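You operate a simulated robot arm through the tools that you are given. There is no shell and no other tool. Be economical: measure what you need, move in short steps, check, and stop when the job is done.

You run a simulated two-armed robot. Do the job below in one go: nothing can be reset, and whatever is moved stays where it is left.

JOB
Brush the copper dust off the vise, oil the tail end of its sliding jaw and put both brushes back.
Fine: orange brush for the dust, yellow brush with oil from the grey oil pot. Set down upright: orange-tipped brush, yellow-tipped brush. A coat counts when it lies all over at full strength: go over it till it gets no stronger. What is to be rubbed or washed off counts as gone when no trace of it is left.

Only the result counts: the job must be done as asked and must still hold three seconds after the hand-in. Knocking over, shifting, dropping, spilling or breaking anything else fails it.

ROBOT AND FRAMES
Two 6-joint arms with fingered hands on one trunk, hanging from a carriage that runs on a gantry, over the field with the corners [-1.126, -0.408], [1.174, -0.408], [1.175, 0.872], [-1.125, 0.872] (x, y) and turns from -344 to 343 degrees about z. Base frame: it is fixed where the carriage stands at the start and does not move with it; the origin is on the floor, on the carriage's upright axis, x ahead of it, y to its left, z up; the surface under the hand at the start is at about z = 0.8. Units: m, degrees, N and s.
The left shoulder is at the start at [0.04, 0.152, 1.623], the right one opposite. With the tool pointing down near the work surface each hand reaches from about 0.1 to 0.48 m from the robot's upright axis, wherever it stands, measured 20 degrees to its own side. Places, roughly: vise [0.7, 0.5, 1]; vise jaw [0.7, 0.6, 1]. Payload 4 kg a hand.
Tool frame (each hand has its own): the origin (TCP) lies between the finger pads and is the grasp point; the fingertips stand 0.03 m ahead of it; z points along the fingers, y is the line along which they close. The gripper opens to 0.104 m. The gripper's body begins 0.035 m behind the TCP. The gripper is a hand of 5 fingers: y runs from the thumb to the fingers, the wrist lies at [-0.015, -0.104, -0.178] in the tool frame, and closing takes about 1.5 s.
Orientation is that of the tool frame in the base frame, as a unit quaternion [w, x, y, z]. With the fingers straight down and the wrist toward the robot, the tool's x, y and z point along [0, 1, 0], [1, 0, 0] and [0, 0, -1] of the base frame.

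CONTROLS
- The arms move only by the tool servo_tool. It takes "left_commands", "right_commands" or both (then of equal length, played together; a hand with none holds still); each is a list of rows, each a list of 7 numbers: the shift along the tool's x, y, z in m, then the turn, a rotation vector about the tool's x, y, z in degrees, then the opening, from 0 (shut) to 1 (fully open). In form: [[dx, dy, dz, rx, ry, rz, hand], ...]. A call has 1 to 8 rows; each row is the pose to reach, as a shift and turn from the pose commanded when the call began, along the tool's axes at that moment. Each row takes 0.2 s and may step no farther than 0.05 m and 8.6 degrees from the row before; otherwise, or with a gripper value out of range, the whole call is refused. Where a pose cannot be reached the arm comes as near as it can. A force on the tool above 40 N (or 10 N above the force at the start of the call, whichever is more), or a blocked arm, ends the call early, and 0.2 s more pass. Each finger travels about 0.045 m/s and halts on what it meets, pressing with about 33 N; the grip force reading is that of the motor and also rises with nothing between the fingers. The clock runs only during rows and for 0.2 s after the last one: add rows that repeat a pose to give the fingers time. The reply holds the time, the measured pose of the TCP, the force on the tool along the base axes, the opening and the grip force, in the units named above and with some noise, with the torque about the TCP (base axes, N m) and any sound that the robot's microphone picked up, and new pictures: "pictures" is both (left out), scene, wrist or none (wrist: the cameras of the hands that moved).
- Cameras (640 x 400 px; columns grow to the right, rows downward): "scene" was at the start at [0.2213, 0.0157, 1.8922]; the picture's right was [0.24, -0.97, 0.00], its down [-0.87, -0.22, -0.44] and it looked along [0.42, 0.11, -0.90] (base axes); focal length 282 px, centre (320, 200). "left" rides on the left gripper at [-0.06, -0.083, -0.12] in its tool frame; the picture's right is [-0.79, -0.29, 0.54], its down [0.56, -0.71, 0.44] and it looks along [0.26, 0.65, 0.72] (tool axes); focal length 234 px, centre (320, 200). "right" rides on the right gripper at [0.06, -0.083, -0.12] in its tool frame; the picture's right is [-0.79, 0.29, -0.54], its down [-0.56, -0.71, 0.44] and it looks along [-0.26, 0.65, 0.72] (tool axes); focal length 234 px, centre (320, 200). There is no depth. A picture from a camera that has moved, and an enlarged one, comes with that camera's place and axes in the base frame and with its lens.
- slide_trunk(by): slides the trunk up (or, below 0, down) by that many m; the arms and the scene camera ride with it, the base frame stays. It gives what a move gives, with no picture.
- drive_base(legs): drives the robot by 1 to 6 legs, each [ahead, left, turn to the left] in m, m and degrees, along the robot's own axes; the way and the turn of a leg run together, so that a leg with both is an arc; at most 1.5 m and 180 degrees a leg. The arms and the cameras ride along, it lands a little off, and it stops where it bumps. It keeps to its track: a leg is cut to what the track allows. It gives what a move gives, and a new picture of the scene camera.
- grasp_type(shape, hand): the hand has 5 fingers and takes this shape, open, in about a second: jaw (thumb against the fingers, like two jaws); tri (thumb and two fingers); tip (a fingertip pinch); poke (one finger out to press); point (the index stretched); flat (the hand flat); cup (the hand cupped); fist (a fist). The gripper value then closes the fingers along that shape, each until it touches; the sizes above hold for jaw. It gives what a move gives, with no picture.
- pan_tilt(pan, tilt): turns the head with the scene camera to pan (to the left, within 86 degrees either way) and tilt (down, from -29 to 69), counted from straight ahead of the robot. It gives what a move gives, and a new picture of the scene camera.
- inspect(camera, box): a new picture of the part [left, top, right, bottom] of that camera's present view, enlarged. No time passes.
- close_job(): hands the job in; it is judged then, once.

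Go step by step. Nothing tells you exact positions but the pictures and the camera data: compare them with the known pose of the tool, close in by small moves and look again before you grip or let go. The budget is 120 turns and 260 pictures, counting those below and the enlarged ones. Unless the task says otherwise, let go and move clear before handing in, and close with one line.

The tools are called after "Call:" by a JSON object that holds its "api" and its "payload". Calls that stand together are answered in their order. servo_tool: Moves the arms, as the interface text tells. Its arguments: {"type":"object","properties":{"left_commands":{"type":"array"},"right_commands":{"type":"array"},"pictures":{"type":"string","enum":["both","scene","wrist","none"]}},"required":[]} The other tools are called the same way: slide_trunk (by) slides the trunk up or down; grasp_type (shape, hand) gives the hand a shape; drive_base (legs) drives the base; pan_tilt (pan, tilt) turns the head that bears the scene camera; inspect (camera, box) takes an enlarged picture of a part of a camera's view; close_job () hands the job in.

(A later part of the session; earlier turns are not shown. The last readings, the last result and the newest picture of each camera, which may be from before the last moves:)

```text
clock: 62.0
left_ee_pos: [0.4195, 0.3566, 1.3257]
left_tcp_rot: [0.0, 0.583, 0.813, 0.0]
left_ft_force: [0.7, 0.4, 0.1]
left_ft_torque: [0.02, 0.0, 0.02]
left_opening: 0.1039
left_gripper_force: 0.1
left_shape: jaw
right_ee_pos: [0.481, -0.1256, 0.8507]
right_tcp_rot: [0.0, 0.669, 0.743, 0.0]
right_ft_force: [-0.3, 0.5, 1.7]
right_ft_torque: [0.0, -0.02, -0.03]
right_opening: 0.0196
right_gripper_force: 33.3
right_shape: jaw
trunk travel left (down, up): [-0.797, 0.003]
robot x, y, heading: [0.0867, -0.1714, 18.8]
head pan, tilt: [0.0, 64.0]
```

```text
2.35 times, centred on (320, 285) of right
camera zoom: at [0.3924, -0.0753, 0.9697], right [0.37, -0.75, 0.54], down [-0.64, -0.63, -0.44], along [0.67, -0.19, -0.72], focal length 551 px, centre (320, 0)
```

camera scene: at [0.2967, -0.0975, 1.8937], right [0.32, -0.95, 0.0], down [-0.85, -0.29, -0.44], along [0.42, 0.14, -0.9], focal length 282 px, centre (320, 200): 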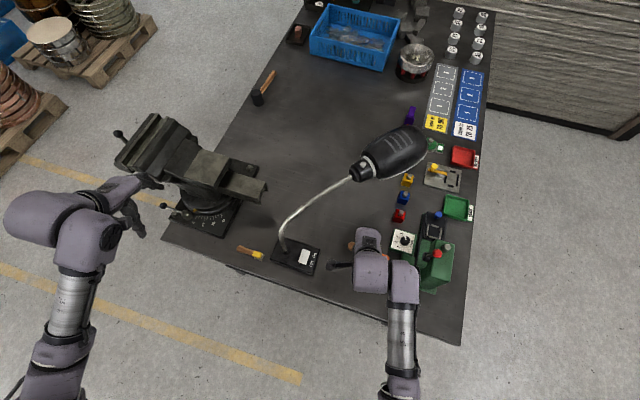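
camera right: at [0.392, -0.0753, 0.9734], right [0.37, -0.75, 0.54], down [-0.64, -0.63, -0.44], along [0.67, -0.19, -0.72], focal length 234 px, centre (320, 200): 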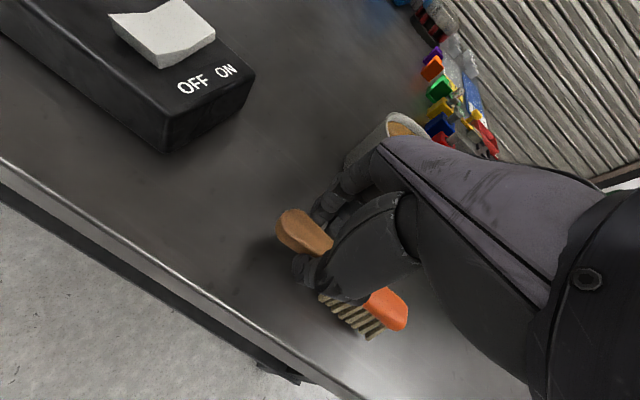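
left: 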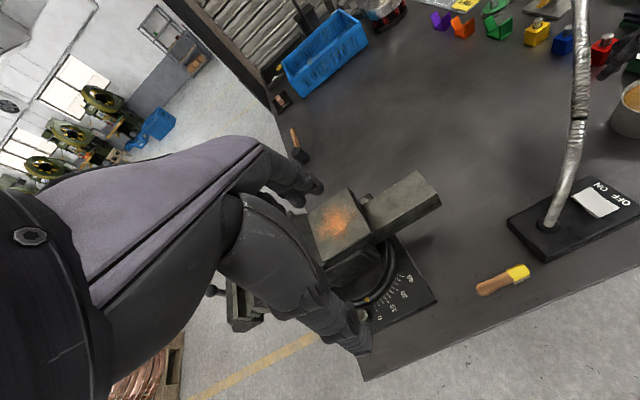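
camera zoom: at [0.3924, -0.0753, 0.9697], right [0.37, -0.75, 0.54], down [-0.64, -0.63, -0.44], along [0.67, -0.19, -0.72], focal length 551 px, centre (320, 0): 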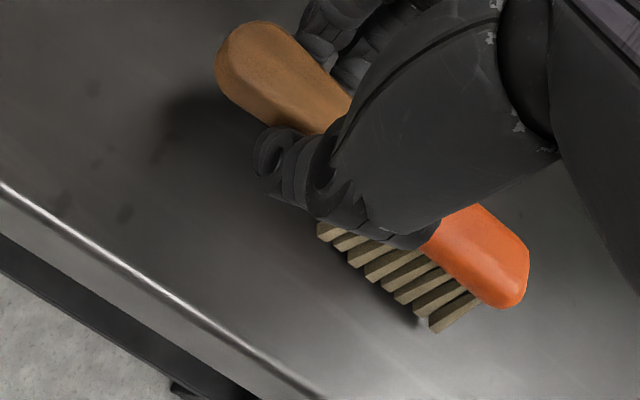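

Contact. I press 1 mm, open the fingers slowly and then rise.

Call:
{"api": "servo_tool", "payload": {"right_commands": [[0, 0, 0.001, 0, 0, 0, 0], [0, 0, 0.001, 0, 0, 0, 0.22], [0, 0, 0.001, 0, 0, 0, 0.28], [0, 0, 0.001, 0, 0, 0, 0.4], [0, 0, 0.001, 0, 0, 0, 0.7], [0, 0, 0.001, 0, 0, 0, 1], [0, 0, 0.001, 0, 0, 0, 1], [0, 0, 0.001, 0, 0, 0, 1]], "pictures": "wrist"}}

Call:
{"api": "inspect", "payload": {"camera": "right", "box": [220, 200, 420, 370]}}

```text
clock: 63.8
left_ee_pos: [0.4196, 0.3559, 1.3257]
left_tcp_rot: [0.0, 0.583, 0.812, 0.0]
left_ft_force: [0.0, -0.8, -0.7]
left_ft_torque: [-0.01, 0.01, 0.01]
left_opening: 0.104
left_gripper_force: 0.0
left_shape: jaw
right_ee_pos: [0.4812, -0.1272, 0.8502]
right_tcp_rot: [0.0, 0.669, 0.743, 0.0]
right_ft_force: [-0.2, 1.1, 0.3]
right_ft_torque: [0.0, 0.0, 0.0]
right_opening: 0.1035
right_gripper_force: 0.0
right_shape: jaw
trunk travel left (down, up): [-0.797, 0.003]
robot x, y, heading: [0.0811, -0.1689, 18.9]
head pan, tilt: [0.0, 64.0]
camera right: at [0.3922, -0.0754, 0.9684], right [0.37, -0.75, 0.54], down [-0.64, -0.63, -0.44], along [0.67, -0.19, -0.72], focal length 234 px, centre (320, 200)
```

right: 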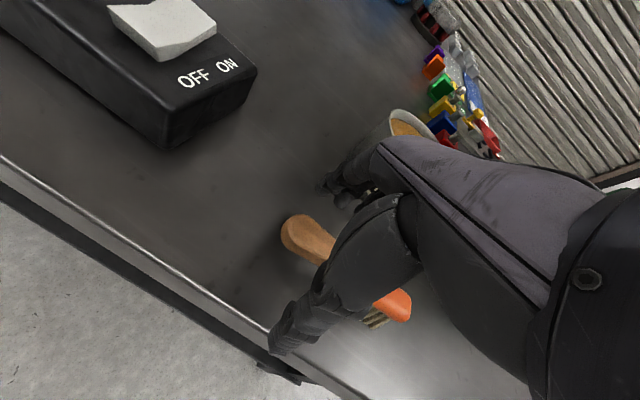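

```text
2.35 times, centred on (320, 285) of right
camera zoom: at [0.3922, -0.0754, 0.9684], right [0.37, -0.75, 0.54], down [-0.64, -0.63, -0.44], along [0.67, -0.19, -0.72], focal length 551 px, centre (320, 0)
```

zoom: 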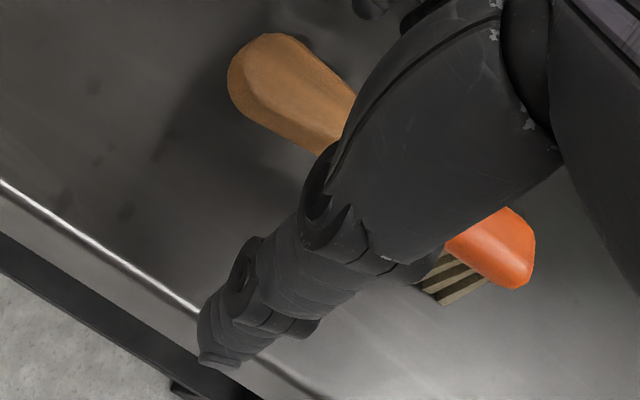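

The orange brush stands in place. I rise and drive over to the yellow brush.

Call:
{"api": "servo_tool", "payload": {"right_commands": [[0, 0, -0.02, 0, 0, 0, 1], [0, 0, -0.06, 0, 0, 0, 1], [0, 0, -0.1, 0, 0, 0, 1], [0, 0, -0.14, 0, 0, 0, 1]], "pictures": "none"}}

Call:
{"api": "drive_base", "payload": {"legs": [[-0.0947, 0.0321, 0], [0.1298, 0.3836, 0], [0.0947, -0.0321, 0]]}}

Call:
{"api": "inspect", "payload": {"camera": "right", "box": [200, 180, 440, 380]}}

```text
clock: 64.8
left_ee_pos: [0.4197, 0.3557, 1.3245]
left_tcp_rot: [0.0, 0.582, 0.813, 0.0]
left_ft_force: [0.0, 0.2, -0.1]
left_ft_torque: [0.0, 0.05, 0.02]
left_opening: 0.1038
left_gripper_force: 0.0
left_shape: jaw
right_ee_pos: [0.4804, -0.1266, 0.9886]
right_tcp_rot: [0.0, 0.668, 0.744, 0.001]
right_ft_force: [0.2, -0.5, -0.9]
right_ft_torque: [-0.02, -0.02, 0.01]
right_opening: 0.1037
right_gripper_force: 0.1
right_shape: jaw
trunk travel left (down, up): [-0.797, 0.003]
robot x, y, heading: [0.0879, -0.1693, 18.5]
head pan, tilt: [0.0, 64.0]
```

```text
clock: 68.8
left_ee_pos: [0.4247, 0.7595, 1.3253]
left_tcp_rot: [0.0, 0.586, 0.81, -0.001]
left_ft_force: [0.0, 0.4, 0.2]
left_ft_torque: [-0.02, -0.01, 0.0]
left_opening: 0.1039
left_gripper_force: 0.1
left_shape: jaw
right_ee_pos: [0.4806, 0.2766, 0.9898]
right_tcp_rot: [0.0, 0.672, 0.741, 0.0]
right_ft_force: [0.1, -0.9, -0.1]
right_ft_torque: [-0.01, -0.02, -0.02]
right_opening: 0.1036
right_gripper_force: 0.0
right_shape: jaw
trunk travel left (down, up): [-0.797, 0.003]
robot x, y, heading: [0.0853, 0.2393, 18.2]
head pan, tilt: [0.0, 64.0]
camera scene: at [0.2973, 0.3068, 1.8937], right [0.31, -0.95, 0.0], down [-0.85, -0.28, -0.44], along [0.42, 0.14, -0.9], focal length 282 px, centre (320, 200)
```

scene: 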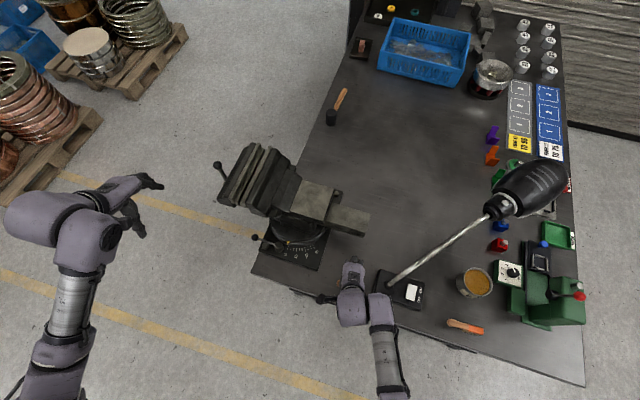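

```text
2.00 times, centred on (320, 280) of right
camera zoom: at [0.3927, 0.3287, 1.1072], right [0.36, -0.76, 0.54], down [-0.65, -0.62, -0.44], along [0.67, -0.19, -0.72], focal length 468 px, centre (320, 40)
```

zoom: 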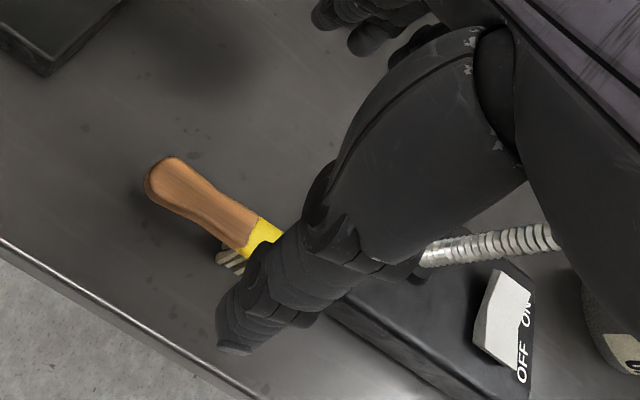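

The yellow handle runs y≈0.302→0.235 at x≈0.489. I shift 8 mm and lower in two steps to grip.

Call:
{"api": "servo_tool", "payload": {"right_commands": [[0, 0.008, 0.03, 0, 0, 0, 1], [0, 0.008, 0.07, 0, 0, 0, 1], [0, 0.008, 0.1, 0, 0, 0, 1], [0, 0.008, 0.1, 0, 0, 0, 1]], "pictures": "wrist"}}

Call:
{"api": "inspect", "payload": {"camera": "right", "box": [220, 200, 420, 370]}}

```text
clock: 69.8
left_ee_pos: [0.4239, 0.7593, 1.325]
left_tcp_rot: [0.0, 0.587, 0.81, 0.001]
left_ft_force: [0.2, -0.8, 0.4]
left_ft_torque: [-0.02, -0.02, -0.03]
left_opening: 0.1038
left_gripper_force: 0.1
left_shape: jaw
right_ee_pos: [0.4891, 0.2776, 0.8885]
right_tcp_rot: [0.0, 0.672, 0.74, -0.001]
right_ft_force: [-0.1, 1.0, -0.3]
right_ft_torque: [0.02, 0.0, 0.01]
right_opening: 0.1038
right_gripper_force: 0.0
right_shape: jaw
trunk travel left (down, up): [-0.797, 0.003]
robot x, y, heading: [0.0842, 0.2366, 18.1]
head pan, tilt: [0.0, 64.0]
camera right: at [0.4012, 0.3291, 1.0064], right [0.36, -0.76, 0.54], down [-0.65, -0.62, -0.44], along [0.67, -0.19, -0.72], focal length 234 px, centre (320, 200)
```

right: 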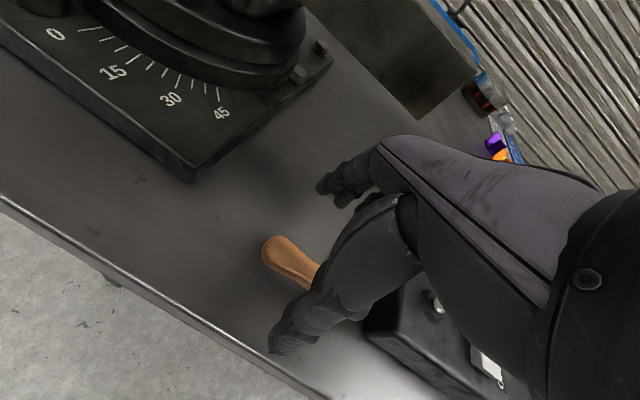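

```text
2.35 times, centred on (320, 285) of right
camera zoom: at [0.4012, 0.3291, 1.0064], right [0.36, -0.76, 0.54], down [-0.65, -0.62, -0.44], along [0.67, -0.19, -0.72], focal length 551 px, centre (320, 0)
```

zoom: 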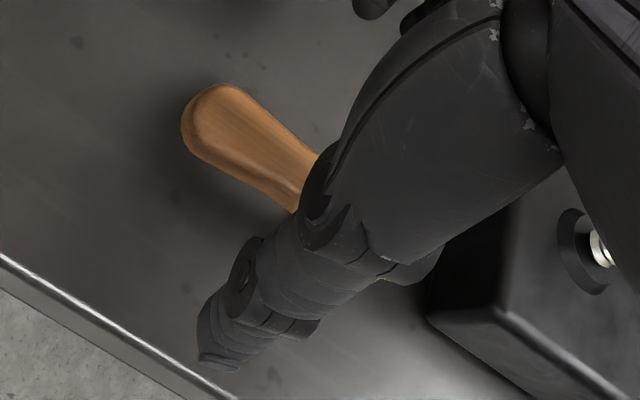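

Aligned. Lower to z≈0.852 and grip.

Call:
{"api": "servo_tool", "payload": {"right_commands": [[0, -0.003, 0.02, 0, 0, 0, 1], [0, -0.003, 0.036, 0, 0, 0, 1], [0, -0.003, 0.036, 0, 0, 0, 0.5], [0, -0.003, 0.036, 0, 0, 0, 0], [0, -0.003, 0.036, 0, 0, 0, 0], [0, -0.003, 0.036, 0, 0, 0, 0], [0, -0.003, 0.036, 0, 0, 0, 0], [0, -0.003, 0.036, 0, 0, 0, 0]], "pictures": "wrist"}}

Call:
{"api": "inspect", "payload": {"camera": "right", "box": [220, 200, 420, 370]}}

```text
clock: 71.6
left_ee_pos: [0.4247, 0.7591, 1.3243]
left_tcp_rot: [0.0, 0.586, 0.811, 0.0]
left_ft_force: [0.0, 0.0, -0.1]
left_ft_torque: [0.01, 0.0, -0.01]
left_opening: 0.1037
left_gripper_force: 0.1
left_shape: jaw
right_ee_pos: [0.4857, 0.2766, 0.8526]
right_tcp_rot: [-0.001, 0.673, 0.74, 0.0]
right_ft_force: [-0.9, 1.1, 0.0]
right_ft_torque: [0.02, 0.0, -0.04]
right_opening: 0.0192
right_gripper_force: 33.6
right_shape: jaw
trunk travel left (down, up): [-0.797, 0.003]
robot x, y, heading: [0.0847, 0.2382, 18.2]
head pan, tilt: [0.0, 64.0]
camera right: at [0.3977, 0.3289, 0.9705], right [0.36, -0.76, 0.54], down [-0.65, -0.62, -0.44], along [0.67, -0.19, -0.72], focal length 234 px, centre (320, 200)
```

right: 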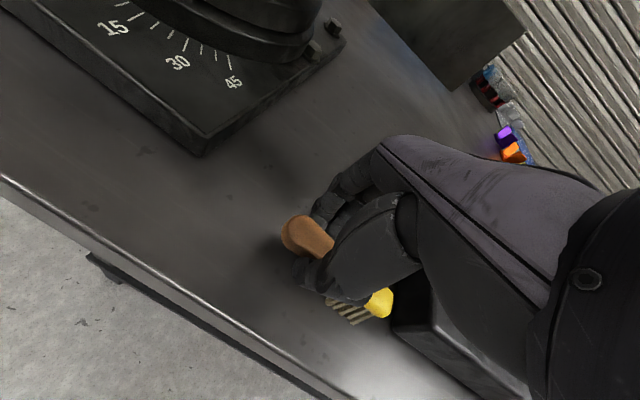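

```text
2.35 times, centred on (320, 285) of right
camera zoom: at [0.3977, 0.3289, 0.9705], right [0.36, -0.76, 0.54], down [-0.65, -0.62, -0.44], along [0.67, -0.19, -0.72], focal length 551 px, centre (320, 0)
```

zoom: 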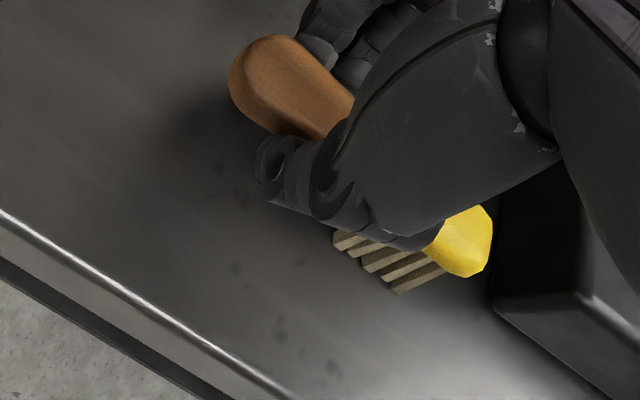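

Yellow brush gripped (place: TCP 0.486, 0.277, 0.853). I lift it and drive round the lamp to the oil pot.

Call:
{"api": "servo_tool", "payload": {"right_commands": [[0, 0, -0.02, 0, 0, 0, 0], [0, 0, -0.06, 0, 0, 0, 0], [0, 0, -0.1, 0, 0, 0, 0], [0, 0, -0.14, 0, 0, 0, 0]], "pictures": "none"}}

Call:
{"api": "drive_base", "payload": {"legs": [[-0.095, 0.0312, 0], [-0.1206, -0.3667, 0], [0.2356, -0.0775, 0]]}}

Call:
{"api": "inspect", "payload": {"camera": "right", "box": [200, 180, 440, 380]}}

Call:
{"api": "inspect", "payload": {"camera": "scene", "box": [340, 180, 480, 300]}}

```text
clock: 72.6
left_ee_pos: [0.4236, 0.7582, 1.3244]
left_tcp_rot: [0.0, 0.587, 0.81, 0.0]
left_ft_force: [-0.9, 0.2, 0.1]
left_ft_torque: [0.02, -0.01, 0.01]
left_opening: 0.1038
left_gripper_force: 0.1
left_shape: jaw
right_ee_pos: [0.4847, 0.2799, 0.9924]
right_tcp_rot: [0.0, 0.672, 0.741, -0.001]
right_ft_force: [-0.3, 0.2, -1.4]
right_ft_torque: [0.04, -0.01, 0.03]
right_opening: 0.0189
right_gripper_force: 33.3
right_shape: jaw
trunk travel left (down, up): [-0.797, 0.003]
robot x, y, heading: [0.0822, 0.2377, 18.3]
head pan, tilt: [0.0, 64.0]
```

```text
clock: 77.2
left_ee_pos: [0.5694, 0.3768, 1.3244]
left_tcp_rot: [0.0, 0.586, 0.81, 0.0]
left_ft_force: [0.2, 0.1, 0.4]
left_ft_torque: [-0.02, -0.03, 0.04]
left_opening: 0.1039
left_gripper_force: 0.0
left_shape: jaw
right_ee_pos: [0.6316, -0.1014, 0.9921]
right_tcp_rot: [0.0, 0.671, 0.742, 0.0]
right_ft_force: [1.4, -0.1, 0.2]
right_ft_torque: [0.05, -0.03, -0.01]
right_opening: 0.0191
right_gripper_force: 33.0
right_shape: jaw
trunk travel left (down, up): [-0.797, 0.003]
robot x, y, heading: [0.2305, -0.1461, 18.3]
head pan, tilt: [0.0, 64.0]
camera scene: at [0.4427, -0.075, 1.8937], right [0.31, -0.95, 0.0], down [-0.85, -0.28, -0.44], along [0.42, 0.14, -0.9], focal length 282 px, centre (320, 200)
```

scene: 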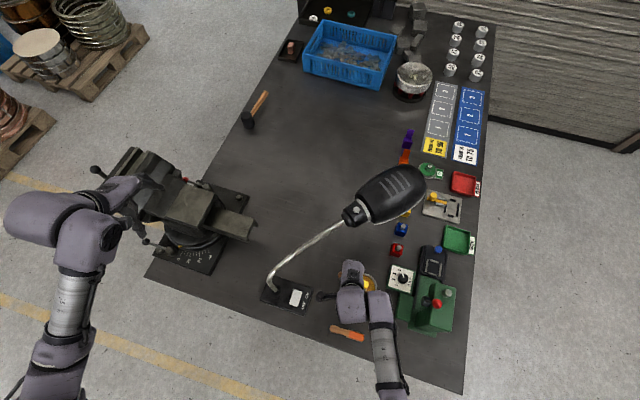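

```text
2.00 times, centred on (320, 280) of right
camera zoom: at [0.5432, -0.0495, 1.1101], right [0.37, -0.76, 0.54], down [-0.65, -0.63, -0.44], along [0.67, -0.19, -0.72], focal length 468 px, centre (320, 40)
```

zoom: 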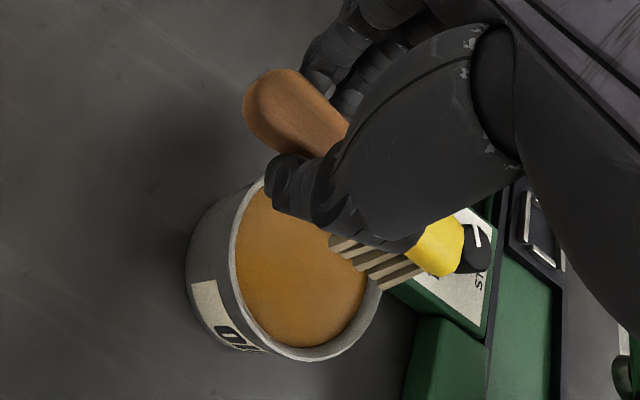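

```text
3.33 times, centred on (410, 240) of scene
camera zoom: at [0.4427, -0.075, 1.8937], right [0.31, -0.95, 0.0], down [-0.85, -0.28, -0.44], along [0.42, 0.14, -0.9], focal length 938 px, centre (20, 67)
```

zoom: 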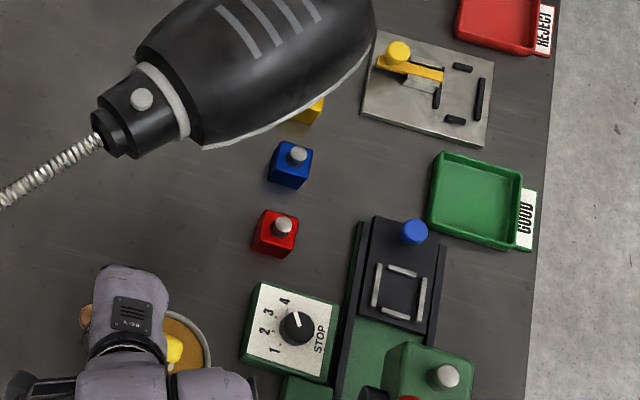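

Bristles are almost over the pot centre (≈0.632,-0.165). I adjust a few mm and lower toward the oil.

Call:
{"api": "servo_tool", "payload": {"right_commands": [[-0.005, -0.003, 0.02, 0, 0, 0, 0], [-0.006, -0.003, 0.045, 0, 0, 0, 0], [-0.006, -0.003, 0.045, 0, 0, 0, 0]], "pictures": "none"}}

Call:
{"api": "inspect", "payload": {"camera": "right", "box": [220, 180, 440, 360]}}

```text
clock: 78.0
left_ee_pos: [0.5681, 0.3782, 1.3254]
left_tcp_rot: [-0.001, 0.586, 0.81, 0.0]
left_ft_force: [0.2, 0.8, 0.6]
left_ft_torque: [-0.03, 0.04, 0.0]
left_opening: 0.1037
left_gripper_force: 0.1
left_shape: jaw
right_ee_pos: [0.6291, -0.1095, 0.9474]
right_tcp_rot: [0.0, 0.671, 0.741, 0.0]
right_ft_force: [-0.4, -0.1, -1.1]
right_ft_torque: [0.0, 0.01, 0.0]
right_opening: 0.019
right_gripper_force: 32.6
right_shape: jaw
trunk travel left (down, up): [-0.797, 0.003]
robot x, y, heading: [0.2324, -0.1478, 18.3]
head pan, tilt: [0.0, 64.0]
```

```text
2.22 times, centred on (330, 270) of right
camera zoom: at [0.5412, -0.0573, 1.065], right [0.37, -0.76, 0.54], down [-0.65, -0.63, -0.44], along [0.67, -0.19, -0.72], focal length 520 px, centre (298, 44)
```

zoom: 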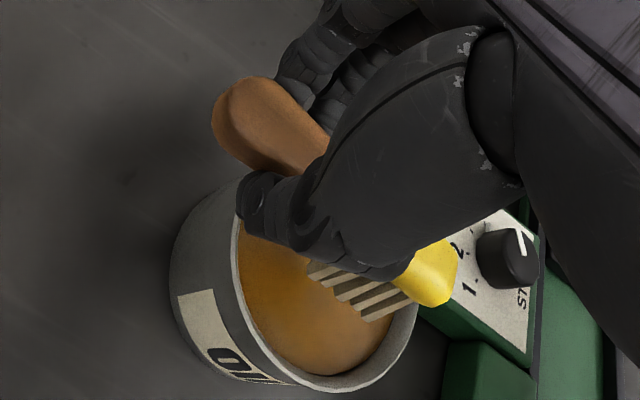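

Still above the rim; lowering further with checks.

Call:
{"api": "servo_tool", "payload": {"right_commands": [[0, 0, 0.015, 0, 0, 0, 0], [0, 0, 0.03, 0, 0, 0, 0], [0, 0, 0.03, 0, 0, 0, 0]], "pictures": "none"}}

Call:
{"api": "inspect", "payload": {"camera": "right", "box": [220, 180, 440, 360]}}

```text
clock: 78.8
left_ee_pos: [0.5695, 0.3785, 1.3245]
left_tcp_rot: [0.0, 0.586, 0.81, -0.001]
left_ft_force: [0.0, 0.0, 0.4]
left_ft_torque: [-0.01, -0.02, -0.03]
left_opening: 0.1036
left_gripper_force: 0.1
left_shape: jaw
right_ee_pos: [0.6284, -0.1066, 0.9166]
right_tcp_rot: [0.0, 0.672, 0.741, -0.001]
right_ft_force: [-0.1, -0.1, 2.8]
right_ft_torque: [-0.06, -0.01, -0.01]
right_opening: 0.0191
right_gripper_force: 33.1
right_shape: jaw
trunk travel left (down, up): [-0.797, 0.003]
robot x, y, heading: [0.2328, -0.1408, 18.0]
head pan, tilt: [0.0, 64.0]
```

```text
2.22 times, centred on (330, 270) of right
camera zoom: at [0.5407, -0.0562, 1.0354], right [0.36, -0.76, 0.54], down [-0.65, -0.62, -0.44], along [0.67, -0.19, -0.72], focal length 520 px, centre (298, 44)
```

zoom: 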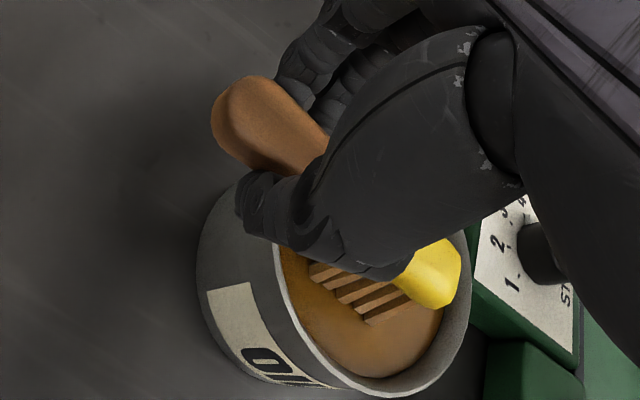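

The bristles have touched the oil (they turned brown, force +3 N). I lift and look.

Call:
{"api": "servo_tool", "payload": {"right_commands": [[0, 0, 0, 0, 0, 0, 0], [0, 0, 0, 0, 0, 0, 0], [0, 0, -0.02, 0, 0, 0, 0], [0, 0, -0.05, 0, 0, 0, 0], [0, 0, -0.08, 0, 0, 0, 0]], "pictures": "none"}}

Call:
{"api": "inspect", "payload": {"camera": "right", "box": [220, 180, 440, 360]}}

```text
clock: 80.0
left_ee_pos: [0.5681, 0.3772, 1.3252]
left_tcp_rot: [0.001, 0.586, 0.811, -0.001]
left_ft_force: [0.1, -0.1, 0.3]
left_ft_torque: [-0.01, -0.01, 0.0]
left_opening: 0.1039
left_gripper_force: 0.0
left_shape: jaw
right_ee_pos: [0.6272, -0.1077, 0.9966]
right_tcp_rot: [0.0, 0.671, 0.742, 0.0]
right_ft_force: [0.3, -0.6, -1.0]
right_ft_torque: [0.08, 0.02, 0.03]
right_opening: 0.0192
right_gripper_force: 33.1
right_shape: jaw
trunk travel left (down, up): [-0.797, 0.003]
robot x, y, heading: [0.2322, -0.1447, 18.4]
head pan, tilt: [0.0, 64.0]
```

```text
2.22 times, centred on (330, 270) of right
camera zoom: at [0.5394, -0.0563, 1.1148], right [0.37, -0.76, 0.54], down [-0.65, -0.63, -0.43], along [0.67, -0.19, -0.72], focal length 520 px, centre (298, 44)
```

zoom: 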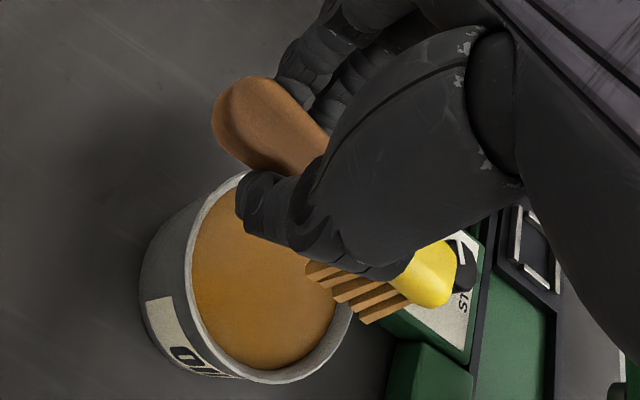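

The bristles are loaded with oil. I back off, turn left 42° and raise the brush, ready for the vise tail.

Call:
{"api": "drive_base", "payload": {"legs": [[-0.3131, 0.1042, 0], [0, 0, 42]]}}

Call:
{"api": "servo_tool", "payload": {"right_commands": [[0, 0.03, -0.02, 0, 0, 0, 0], [0, 0.06, -0.05, 0, 0, 0, 0], [0, 0.09, -0.08, 0, 0, 0, 0], [0, 0.1, -0.09, 0, 0, 0, 0]], "pictures": "none"}}

Call:
{"api": "pan_tilt", "payload": {"pan": -20, "tilt": 55}}

```text
clock: 84.1
left_ee_pos: [-0.1914, 0.4706, 1.3245]
left_tcp_rot: [0.0, 0.261, 0.965, 0.001]
left_ft_force: [-0.1, 0.0, -0.1]
left_ft_torque: [0.0, -0.02, 0.02]
left_opening: 0.1038
left_gripper_force: 0.1
left_shape: jaw
right_ee_pos: [0.1735, 0.1452, 0.9974]
right_tcp_rot: [0.0, 0.366, 0.931, 0.0]
right_ft_force: [-0.1, -0.1, -1.2]
right_ft_torque: [0.02, 0.02, -0.04]
right_opening: 0.019
right_gripper_force: 32.6
right_shape: jaw
trunk travel left (down, up): [-0.797, 0.003]
robot x, y, heading: [-0.1004, -0.1447, 59.6]
head pan, tilt: [0.0, 64.0]
camera scene: at [0.0147, 0.0472, 1.8937], right [0.86, -0.51, 0.0], down [-0.45, -0.78, -0.44], along [0.22, 0.38, -0.9], focal length 282 px, centre (320, 200)
```

scene: 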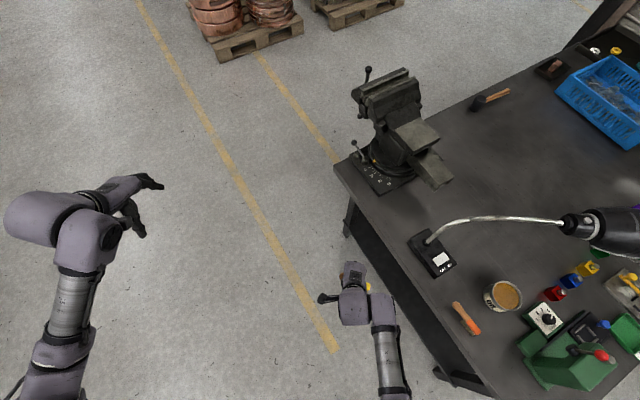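

```text
clock: 85.1
left_ee_pos: [-0.1907, 0.4698, 1.3245]
left_tcp_rot: [0.0, 0.261, 0.965, 0.001]
left_ft_force: [-0.5, -0.1, 0.4]
left_ft_torque: [0.0, -0.01, 0.01]
left_opening: 0.1039
left_gripper_force: 0.1
left_shape: jaw
right_ee_pos: [0.2433, 0.2185, 1.0862]
right_tcp_rot: [0.0, 0.366, 0.93, 0.0]
right_ft_force: [-0.5, -0.7, -0.9]
right_ft_torque: [0.03, 0.05, 0.01]
right_opening: 0.0189
right_gripper_force: 33.0
right_shape: jaw
trunk travel left (down, up): [-0.797, 0.003]
robot x, y, heading: [-0.097, -0.1442, 59.4]
head pan, tilt: [0.0, 64.0]
```

```text
clock: 85.9
left_ee_pos: [-0.1899, 0.471, 1.3249]
left_tcp_rot: [0.001, 0.261, 0.965, 0.0]
left_ft_force: [-0.4, -1.1, 1.1]
left_ft_torque: [0.01, -0.02, 0.02]
left_opening: 0.1038
left_gripper_force: 0.1
left_shape: jaw
right_ee_pos: [0.2435, 0.2189, 1.0855]
right_tcp_rot: [0.001, 0.367, 0.93, 0.0]
right_ft_force: [0.5, -0.4, -0.8]
right_ft_torque: [0.0, 0.02, 0.0]
right_opening: 0.0193
right_gripper_force: 33.0
right_shape: jaw
trunk travel left (down, up): [-0.797, 0.003]
robot x, y, heading: [-0.0992, -0.1443, 59.6]
head pan, tilt: [-20.0, 55.0]
camera scene: at [0.0389, 0.0398, 1.9042], right [0.64, -0.77, 0.0], down [-0.63, -0.52, -0.57], along [0.44, 0.37, -0.82], focal length 282 px, centre (320, 200)
```

scene: 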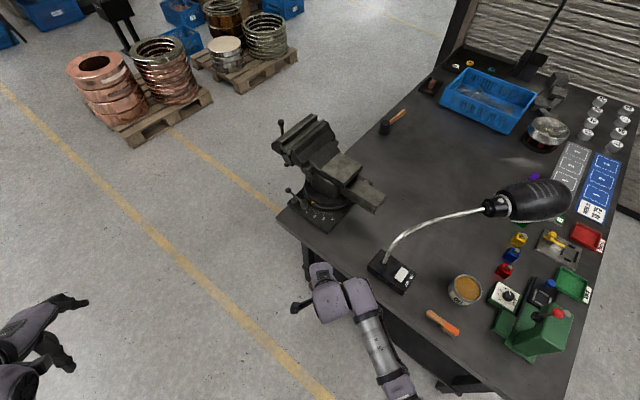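

I enlarge the vise's tail for its exact geometry before approaching.

Call:
{"api": "inspect", "payload": {"camera": "scene", "box": [300, 130, 400, 230]}}

```text
4.00 times, centred on (350, 180) of scene
camera zoom: at [0.0389, 0.0398, 1.9042], right [0.64, -0.77, 0.0], down [-0.63, -0.52, -0.57], along [0.44, 0.37, -0.82], focal length 1126 px, centre (200, 280)
```

zoom: 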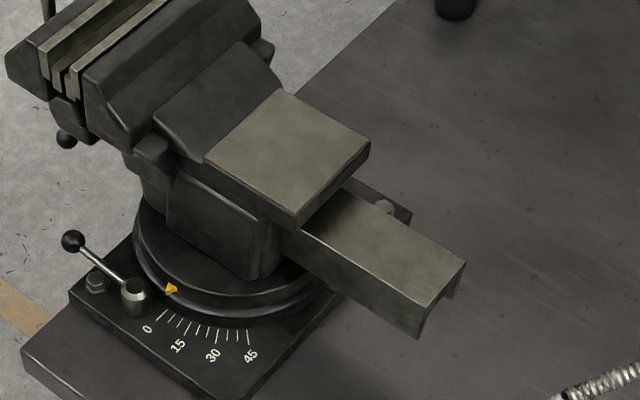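

The tail bar spans x≈0.657–0.73, y≈0.262–0.395, top z≈0.97. I drive the bristles over its outer part.

Call:
{"api": "drive_base", "payload": {"legs": [[0.3007, -0.2971, 0]]}}

Call:
{"api": "inspect", "payload": {"camera": "right", "box": [180, 140, 460, 380]}}

```text
clock: 88.5
left_ee_pos: [0.2193, 0.5751, 1.3251]
left_tcp_rot: [-0.001, 0.263, 0.965, 0.001]
left_ft_force: [0.0, 0.5, -0.7]
left_ft_torque: [-0.02, 0.02, 0.02]
left_opening: 0.1039
left_gripper_force: 0.1
left_shape: jaw
right_ee_pos: [0.6518, 0.3206, 1.0851]
right_tcp_rot: [-0.001, 0.368, 0.93, -0.001]
right_ft_force: [-0.5, 0.2, -0.7]
right_ft_torque: [0.03, 0.04, -0.01]
right_opening: 0.0192
right_gripper_force: 32.7
right_shape: jaw
trunk travel left (down, up): [-0.797, 0.003]
robot x, y, heading: [0.3051, -0.0404, 59.4]
head pan, tilt: [-20.0, 55.0]
camera scene: at [0.4465, 0.1429, 1.9042], right [0.63, -0.77, 0.0], down [-0.63, -0.52, -0.57], along [0.44, 0.36, -0.82], focal length 282 px, centre (320, 200)
```

scene: 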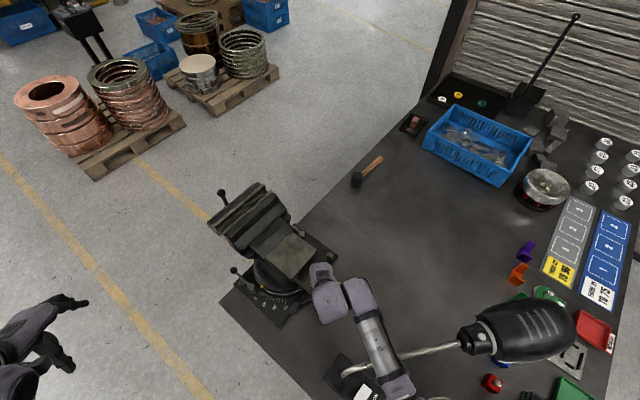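

```text
1.67 times, centred on (320, 260) of right
camera zoom: at [0.5511, 0.3009, 1.2036], right [0.77, -0.33, 0.54], down [-0.08, -0.9, -0.43], along [0.63, 0.29, -0.72], focal length 390 px, centre (320, 100)
```

zoom: 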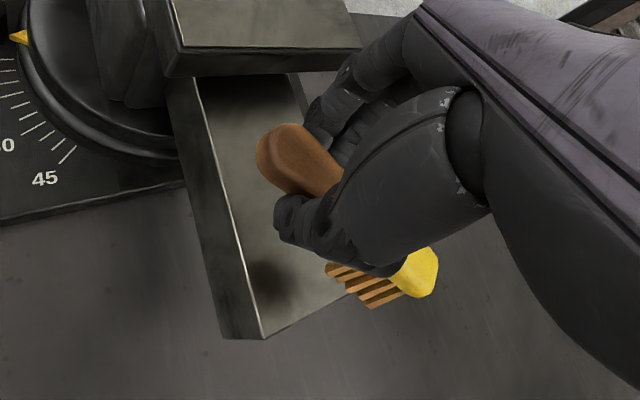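

I lower toward the bar.

Call:
{"api": "servo_tool", "payload": {"right_commands": [[0, 0, 0.025, 0, 0, 0, 0], [0, 0, 0.05, 0, 0, 0, 0], [0, 0, 0.055, 0, 0, 0, 0], [0, 0, 0.055, 0, 0, 0, 0]], "pictures": "none"}}

Call:
{"api": "inspect", "payload": {"camera": "right", "box": [200, 160, 440, 360]}}

```text
clock: 89.5
left_ee_pos: [0.2183, 0.5762, 1.325]
left_tcp_rot: [-0.001, 0.264, 0.964, 0.0]
left_ft_force: [0.1, 0.7, -0.3]
left_ft_torque: [0.01, 0.02, 0.0]
left_opening: 0.1039
left_gripper_force: 0.2
left_shape: jaw
right_ee_pos: [0.6516, 0.3212, 1.0318]
right_tcp_rot: [0.0, 0.369, 0.929, 0.001]
right_ft_force: [-2.6, 3.4, 9.2]
right_ft_torque: [-0.09, -0.07, 0.01]
right_opening: 0.0198
right_gripper_force: 32.7
right_shape: jaw
trunk travel left (down, up): [-0.797, 0.003]
robot x, y, heading: [0.3073, -0.0445, 59.2]
head pan, tilt: [-20.0, 55.0]
```

```text
2.00 times, centred on (320, 260) of right
camera zoom: at [0.5512, 0.3027, 1.15], right [0.77, -0.33, 0.54], down [-0.08, -0.9, -0.44], along [0.63, 0.3, -0.72], focal length 468 px, centre (320, 80)
```

zoom: 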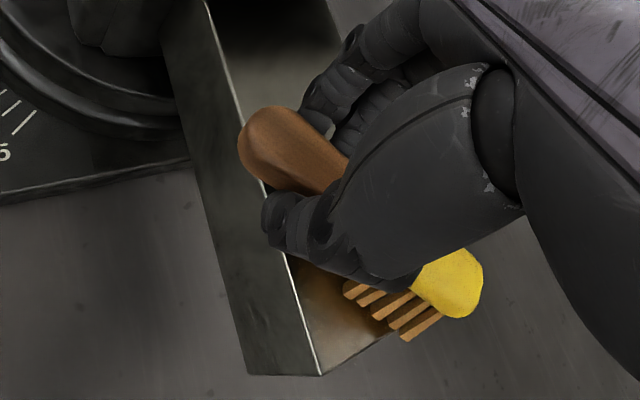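

Contact (9 N) at TCP z≈1.032, with oil beginning to show. I ease up 4 mm and stroke three lanes.

Call:
{"api": "servo_tool", "payload": {"right_commands": [[0.012, -0.0223, -0.004, 0, 0, 0, 0], [-0.023, 0.0107, -0.004, 0, 0, 0, 0], [0.012, -0.0223, -0.004, 0, 0, 0, 0], [0.0312, -0.0019, -0.004, 0, 0, 0, 0], [-0.0038, 0.0311, -0.004, 0, 0, 0, 0], [0.0312, -0.0019, -0.004, 0, 0, 0, 0], [0.0449, 0.0126, -0.004, 0, 0, 0, 0], [0.01, 0.0456, -0.004, 0, 0, 0, 0]], "pictures": "none"}}

Call:
{"api": "inspect", "payload": {"camera": "right", "box": [200, 160, 440, 360]}}

```text
clock: 91.3
left_ee_pos: [0.2193, 0.5743, 1.3254]
left_tcp_rot: [0.0, 0.263, 0.965, 0.0]
left_ft_force: [-1.2, -0.7, 0.3]
left_ft_torque: [0.02, -0.02, -0.01]
left_opening: 0.1039
left_gripper_force: 0.0
left_shape: jaw
right_ee_pos: [0.6754, 0.3608, 1.035]
right_tcp_rot: [-0.001, 0.368, 0.93, -0.001]
right_ft_force: [0.4, -0.5, 0.7]
right_ft_torque: [-0.01, -0.09, 0.01]
right_opening: 0.0199
right_gripper_force: 32.6
right_shape: jaw
trunk travel left (down, up): [-0.797, 0.003]
robot x, y, heading: [0.3116, -0.0431, 59.6]
head pan, tilt: [-20.0, 55.0]
```

```text
2.00 times, centred on (320, 260) of right
camera zoom: at [0.5757, 0.3414, 1.1532], right [0.77, -0.33, 0.54], down [-0.08, -0.9, -0.44], along [0.63, 0.29, -0.72], focal length 468 px, centre (320, 80)
```

zoom: 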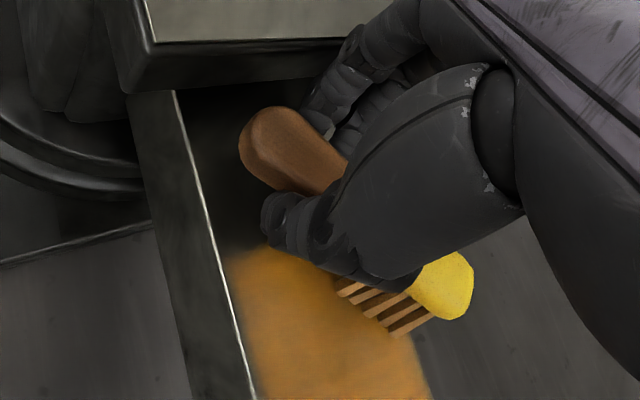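

Oil coats well. I repeat the lanes for strength, edging slightly deeper toward the anvil.

Call:
{"api": "servo_tool", "payload": {"right_commands": [[0.0041, 0.0044, 0.001, 0, 0, 0, 0], [0.0391, -0.0285, 0.001, 0, 0, 0, 0], [0.0041, 0.0044, 0.001, 0, 0, 0, 0], [-0.0137, -0.0146, 0.001, 0, 0, 0, 0], [0.0212, -0.0475, 0.001, 0, 0, 0, 0], [-0.0137, -0.0146, 0.001, 0, 0, 0, 0], [-0.0329, -0.0349, 0.001, 0, 0, 0, 0], [0.002, -0.0678, 0.001, 0, 0, 0, 0]], "pictures": "none"}}

Call:
{"api": "inspect", "payload": {"camera": "right", "box": [200, 100, 440, 300]}}

```text
clock: 93.1
left_ee_pos: [0.219, 0.5757, 1.3242]
left_tcp_rot: [-0.001, 0.264, 0.965, 0.001]
left_ft_force: [0.7, 0.6, -0.1]
left_ft_torque: [-0.02, 0.02, 0.0]
left_opening: 0.1041
left_gripper_force: 0.1
left_shape: jaw
right_ee_pos: [0.6275, 0.3095, 1.0341]
right_tcp_rot: [0.0, 0.37, 0.929, 0.0]
right_ft_force: [-0.8, 0.7, 2.9]
right_ft_torque: [-0.03, -0.01, -0.02]
right_opening: 0.0191
right_gripper_force: 33.0
right_shape: jaw
trunk travel left (down, up): [-0.797, 0.003]
robot x, y, heading: [0.3077, -0.0429, 59.5]
head pan, tilt: [-20.0, 55.0]
```

```text
2.00 times, centred on (320, 200) of right
camera zoom: at [0.527, 0.2901, 1.1517], right [0.77, -0.33, 0.54], down [-0.08, -0.9, -0.44], along [0.63, 0.29, -0.72], focal length 468 px, centre (320, 200)
```

zoom: 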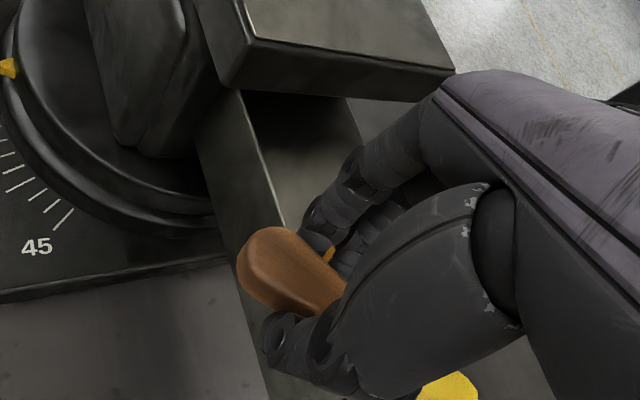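

I lift and back off to view the coat.

Call:
{"api": "servo_tool", "payload": {"right_commands": [[0, 0, -0.03, 0, 0, 0, 0], [0, 0, -0.05, 0, 0, 0, 0]], "pictures": "none"}}

Call:
{"api": "drive_base", "payload": {"legs": [[-0.102, 0.172, 0]]}}

Call:
{"api": "inspect", "payload": {"camera": "scene", "box": [300, 210, 400, 300]}}

```text
clock: 93.7
left_ee_pos: [0.2191, 0.5749, 1.3251]
left_tcp_rot: [-0.001, 0.263, 0.965, 0.0]
left_ft_force: [-0.3, 0.0, 0.0]
left_ft_torque: [0.0, -0.01, 0.02]
left_opening: 0.1039
left_gripper_force: 0.1
left_shape: jaw
right_ee_pos: [0.6265, 0.3091, 1.0815]
right_tcp_rot: [-0.001, 0.368, 0.93, -0.001]
right_ft_force: [0.1, 0.0, -1.6]
right_ft_torque: [0.02, 0.03, 0.0]
right_opening: 0.019
right_gripper_force: 32.7
right_shape: jaw
trunk travel left (down, up): [-0.797, 0.003]
robot x, y, heading: [0.3085, -0.0396, 59.3]
head pan, tilt: [-20.0, 55.0]
```

```text
clock: 95.3
left_ee_pos: [0.0193, 0.5738, 1.3242]
left_tcp_rot: [0.0, 0.264, 0.965, 0.0]
left_ft_force: [0.2, -0.1, 0.5]
left_ft_torque: [0.0, -0.04, 0.0]
left_opening: 0.1037
left_gripper_force: 0.0
left_shape: jaw
right_ee_pos: [0.4268, 0.3079, 1.0824]
right_tcp_rot: [0.0, 0.369, 0.929, 0.0]
right_ft_force: [0.5, -0.6, -1.0]
right_ft_torque: [0.06, 0.01, 0.02]
right_opening: 0.0189
right_gripper_force: 33.2
right_shape: jaw
trunk travel left (down, up): [-0.797, 0.003]
robot x, y, heading: [0.1081, -0.0431, 59.3]
head pan, tilt: [-20.0, 55.0]
camera scene: at [0.2466, 0.1412, 1.9042], right [0.63, -0.77, 0.0], down [-0.63, -0.52, -0.57], along [0.44, 0.36, -0.82], focal length 282 px, centre (320, 200)
```

scene: 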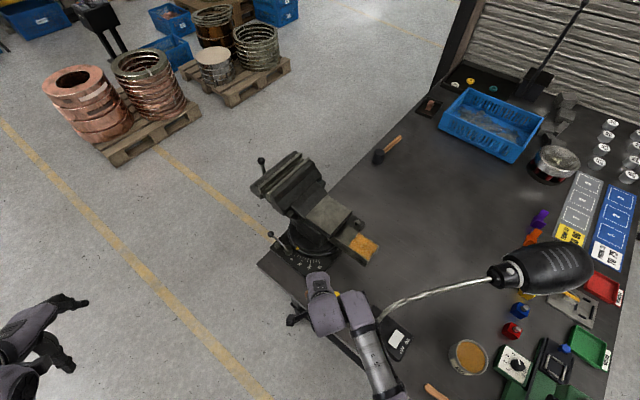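

```text
4.44 times, centred on (350, 255) of scene
camera zoom: at [0.2466, 0.1412, 1.9042], right [0.63, -0.77, 0.0], down [-0.63, -0.52, -0.57], along [0.44, 0.36, -0.82], focal length 1251 px, centre (187, -44)
```

zoom: 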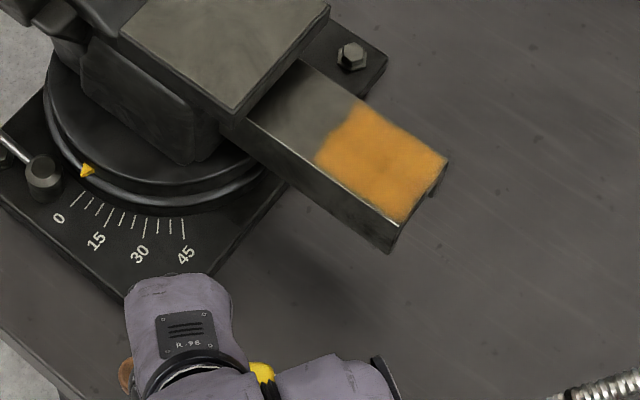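

Call:
{"api": "inspect", "payload": {"camera": "scene", "box": [328, 220, 388, 270]}}

```text
8.00 times, centred on (358, 245) of scene
camera zoom: at [0.2466, 0.1412, 1.9042], right [0.63, -0.77, 0.0], down [-0.63, -0.52, -0.57], along [0.44, 0.36, -0.82], focal length 2252 px, centre (16, -160)
```

zoom: 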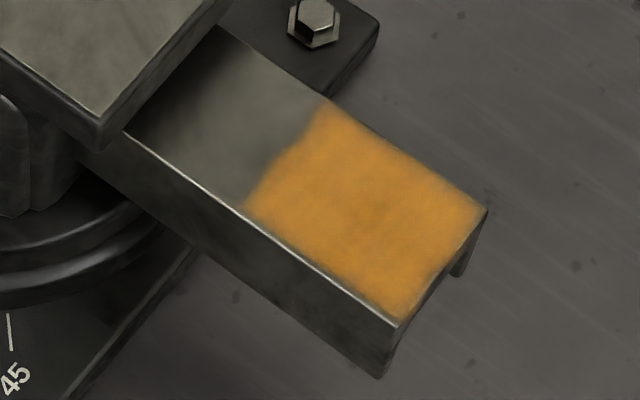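

The coat is even on the outer 8 cm; its inner edge (y≈0.345) coincides with my stroke limit, so I test whether it continues toward the anvil. Driving back, slightly deeper in y.

Call:
{"api": "drive_base", "payload": {"legs": [[0.1451, -0.1465, 0]]}}

Call:
{"api": "servo_tool", "payload": {"right_commands": [[-0.015, 0.015, 0.015, 0, 0, 0, 0], [-0.02, 0.02, 0.03, 0, 0, 0, 0], [-0.02, 0.02, 0.035, 0, 0, 0, 0]], "pictures": "wrist"}}

Call:
{"api": "inspect", "payload": {"camera": "right", "box": [200, 100, 440, 300]}}

```text
clock: 96.9
left_ee_pos: [0.2132, 0.6258, 1.3253]
left_tcp_rot: [0.0, 0.262, 0.965, -0.001]
left_ft_force: [0.0, 0.1, -0.7]
left_ft_torque: [0.0, 0.0, 0.0]
left_opening: 0.1035
left_gripper_force: 0.1
left_shape: jaw
right_ee_pos: [0.62, 0.3622, 1.0833]
right_tcp_rot: [0.001, 0.368, 0.93, 0.0]
right_ft_force: [-0.7, 1.0, -0.9]
right_ft_torque: [0.01, 0.01, -0.01]
right_opening: 0.0191
right_gripper_force: 32.5
right_shape: jaw
trunk travel left (down, up): [-0.797, 0.003]
robot x, y, heading: [0.3029, 0.0083, 59.6]
head pan, tilt: [-20.0, 55.0]
camera scene: at [0.4423, 0.1947, 1.9042], right [0.64, -0.77, 0.0], down [-0.63, -0.52, -0.57], along [0.44, 0.37, -0.82], focal length 282 px, centre (320, 200)
```

scene: 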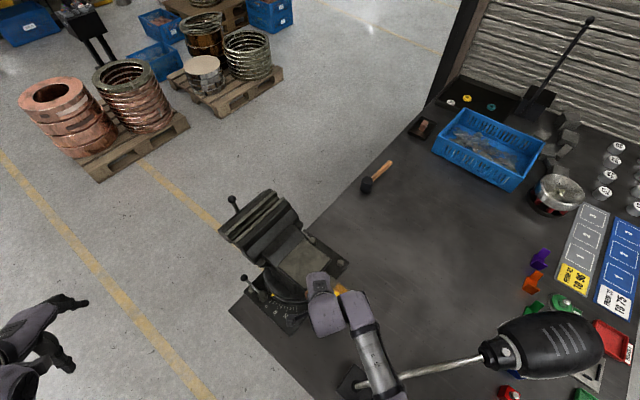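

```text
clock: 97.7
left_ee_pos: [0.2132, 0.6259, 1.3262]
left_tcp_rot: [-0.001, 0.262, 0.965, 0.001]
left_ft_force: [-0.6, 1.3, 0.2]
left_ft_torque: [-0.01, 0.01, 0.0]
left_opening: 0.1039
left_gripper_force: 0.1
left_shape: jaw
right_ee_pos: [0.65, 0.3632, 1.0476]
right_tcp_rot: [-0.001, 0.368, 0.93, -0.001]
right_ft_force: [-0.1, -0.3, -1.2]
right_ft_torque: [0.03, 0.04, 0.0]
right_opening: 0.0191
right_gripper_force: 33.1
right_shape: jaw
trunk travel left (down, up): [-0.797, 0.003]
robot x, y, heading: [0.304, 0.0126, 59.7]
head pan, tilt: [-20.0, 55.0]
camera right: at [0.5502, 0.3431, 1.166], right [0.77, -0.33, 0.54], down [-0.08, -0.9, -0.44], along [0.63, 0.3, -0.72], focal length 234 px, centre (320, 200)
```

right: 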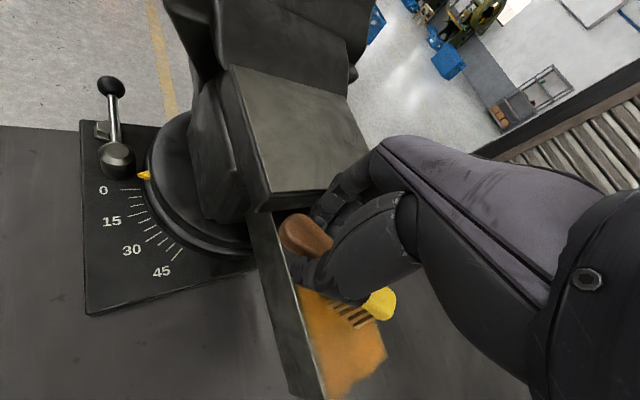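

```text
2.00 times, centred on (320, 200) of right
camera zoom: at [0.5502, 0.3431, 1.166], right [0.77, -0.33, 0.54], down [-0.08, -0.9, -0.44], along [0.63, 0.3, -0.72], focal length 468 px, centre (320, 200)
```

zoom: 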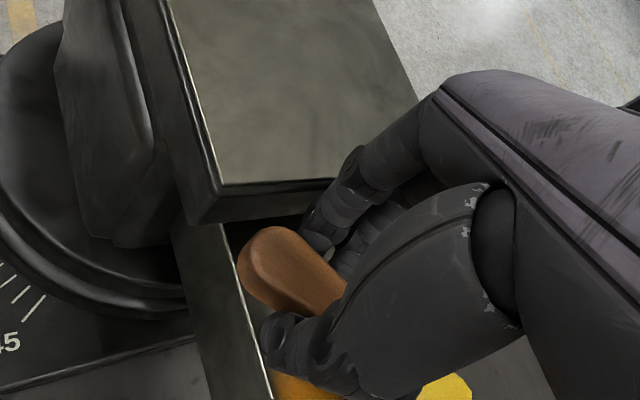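

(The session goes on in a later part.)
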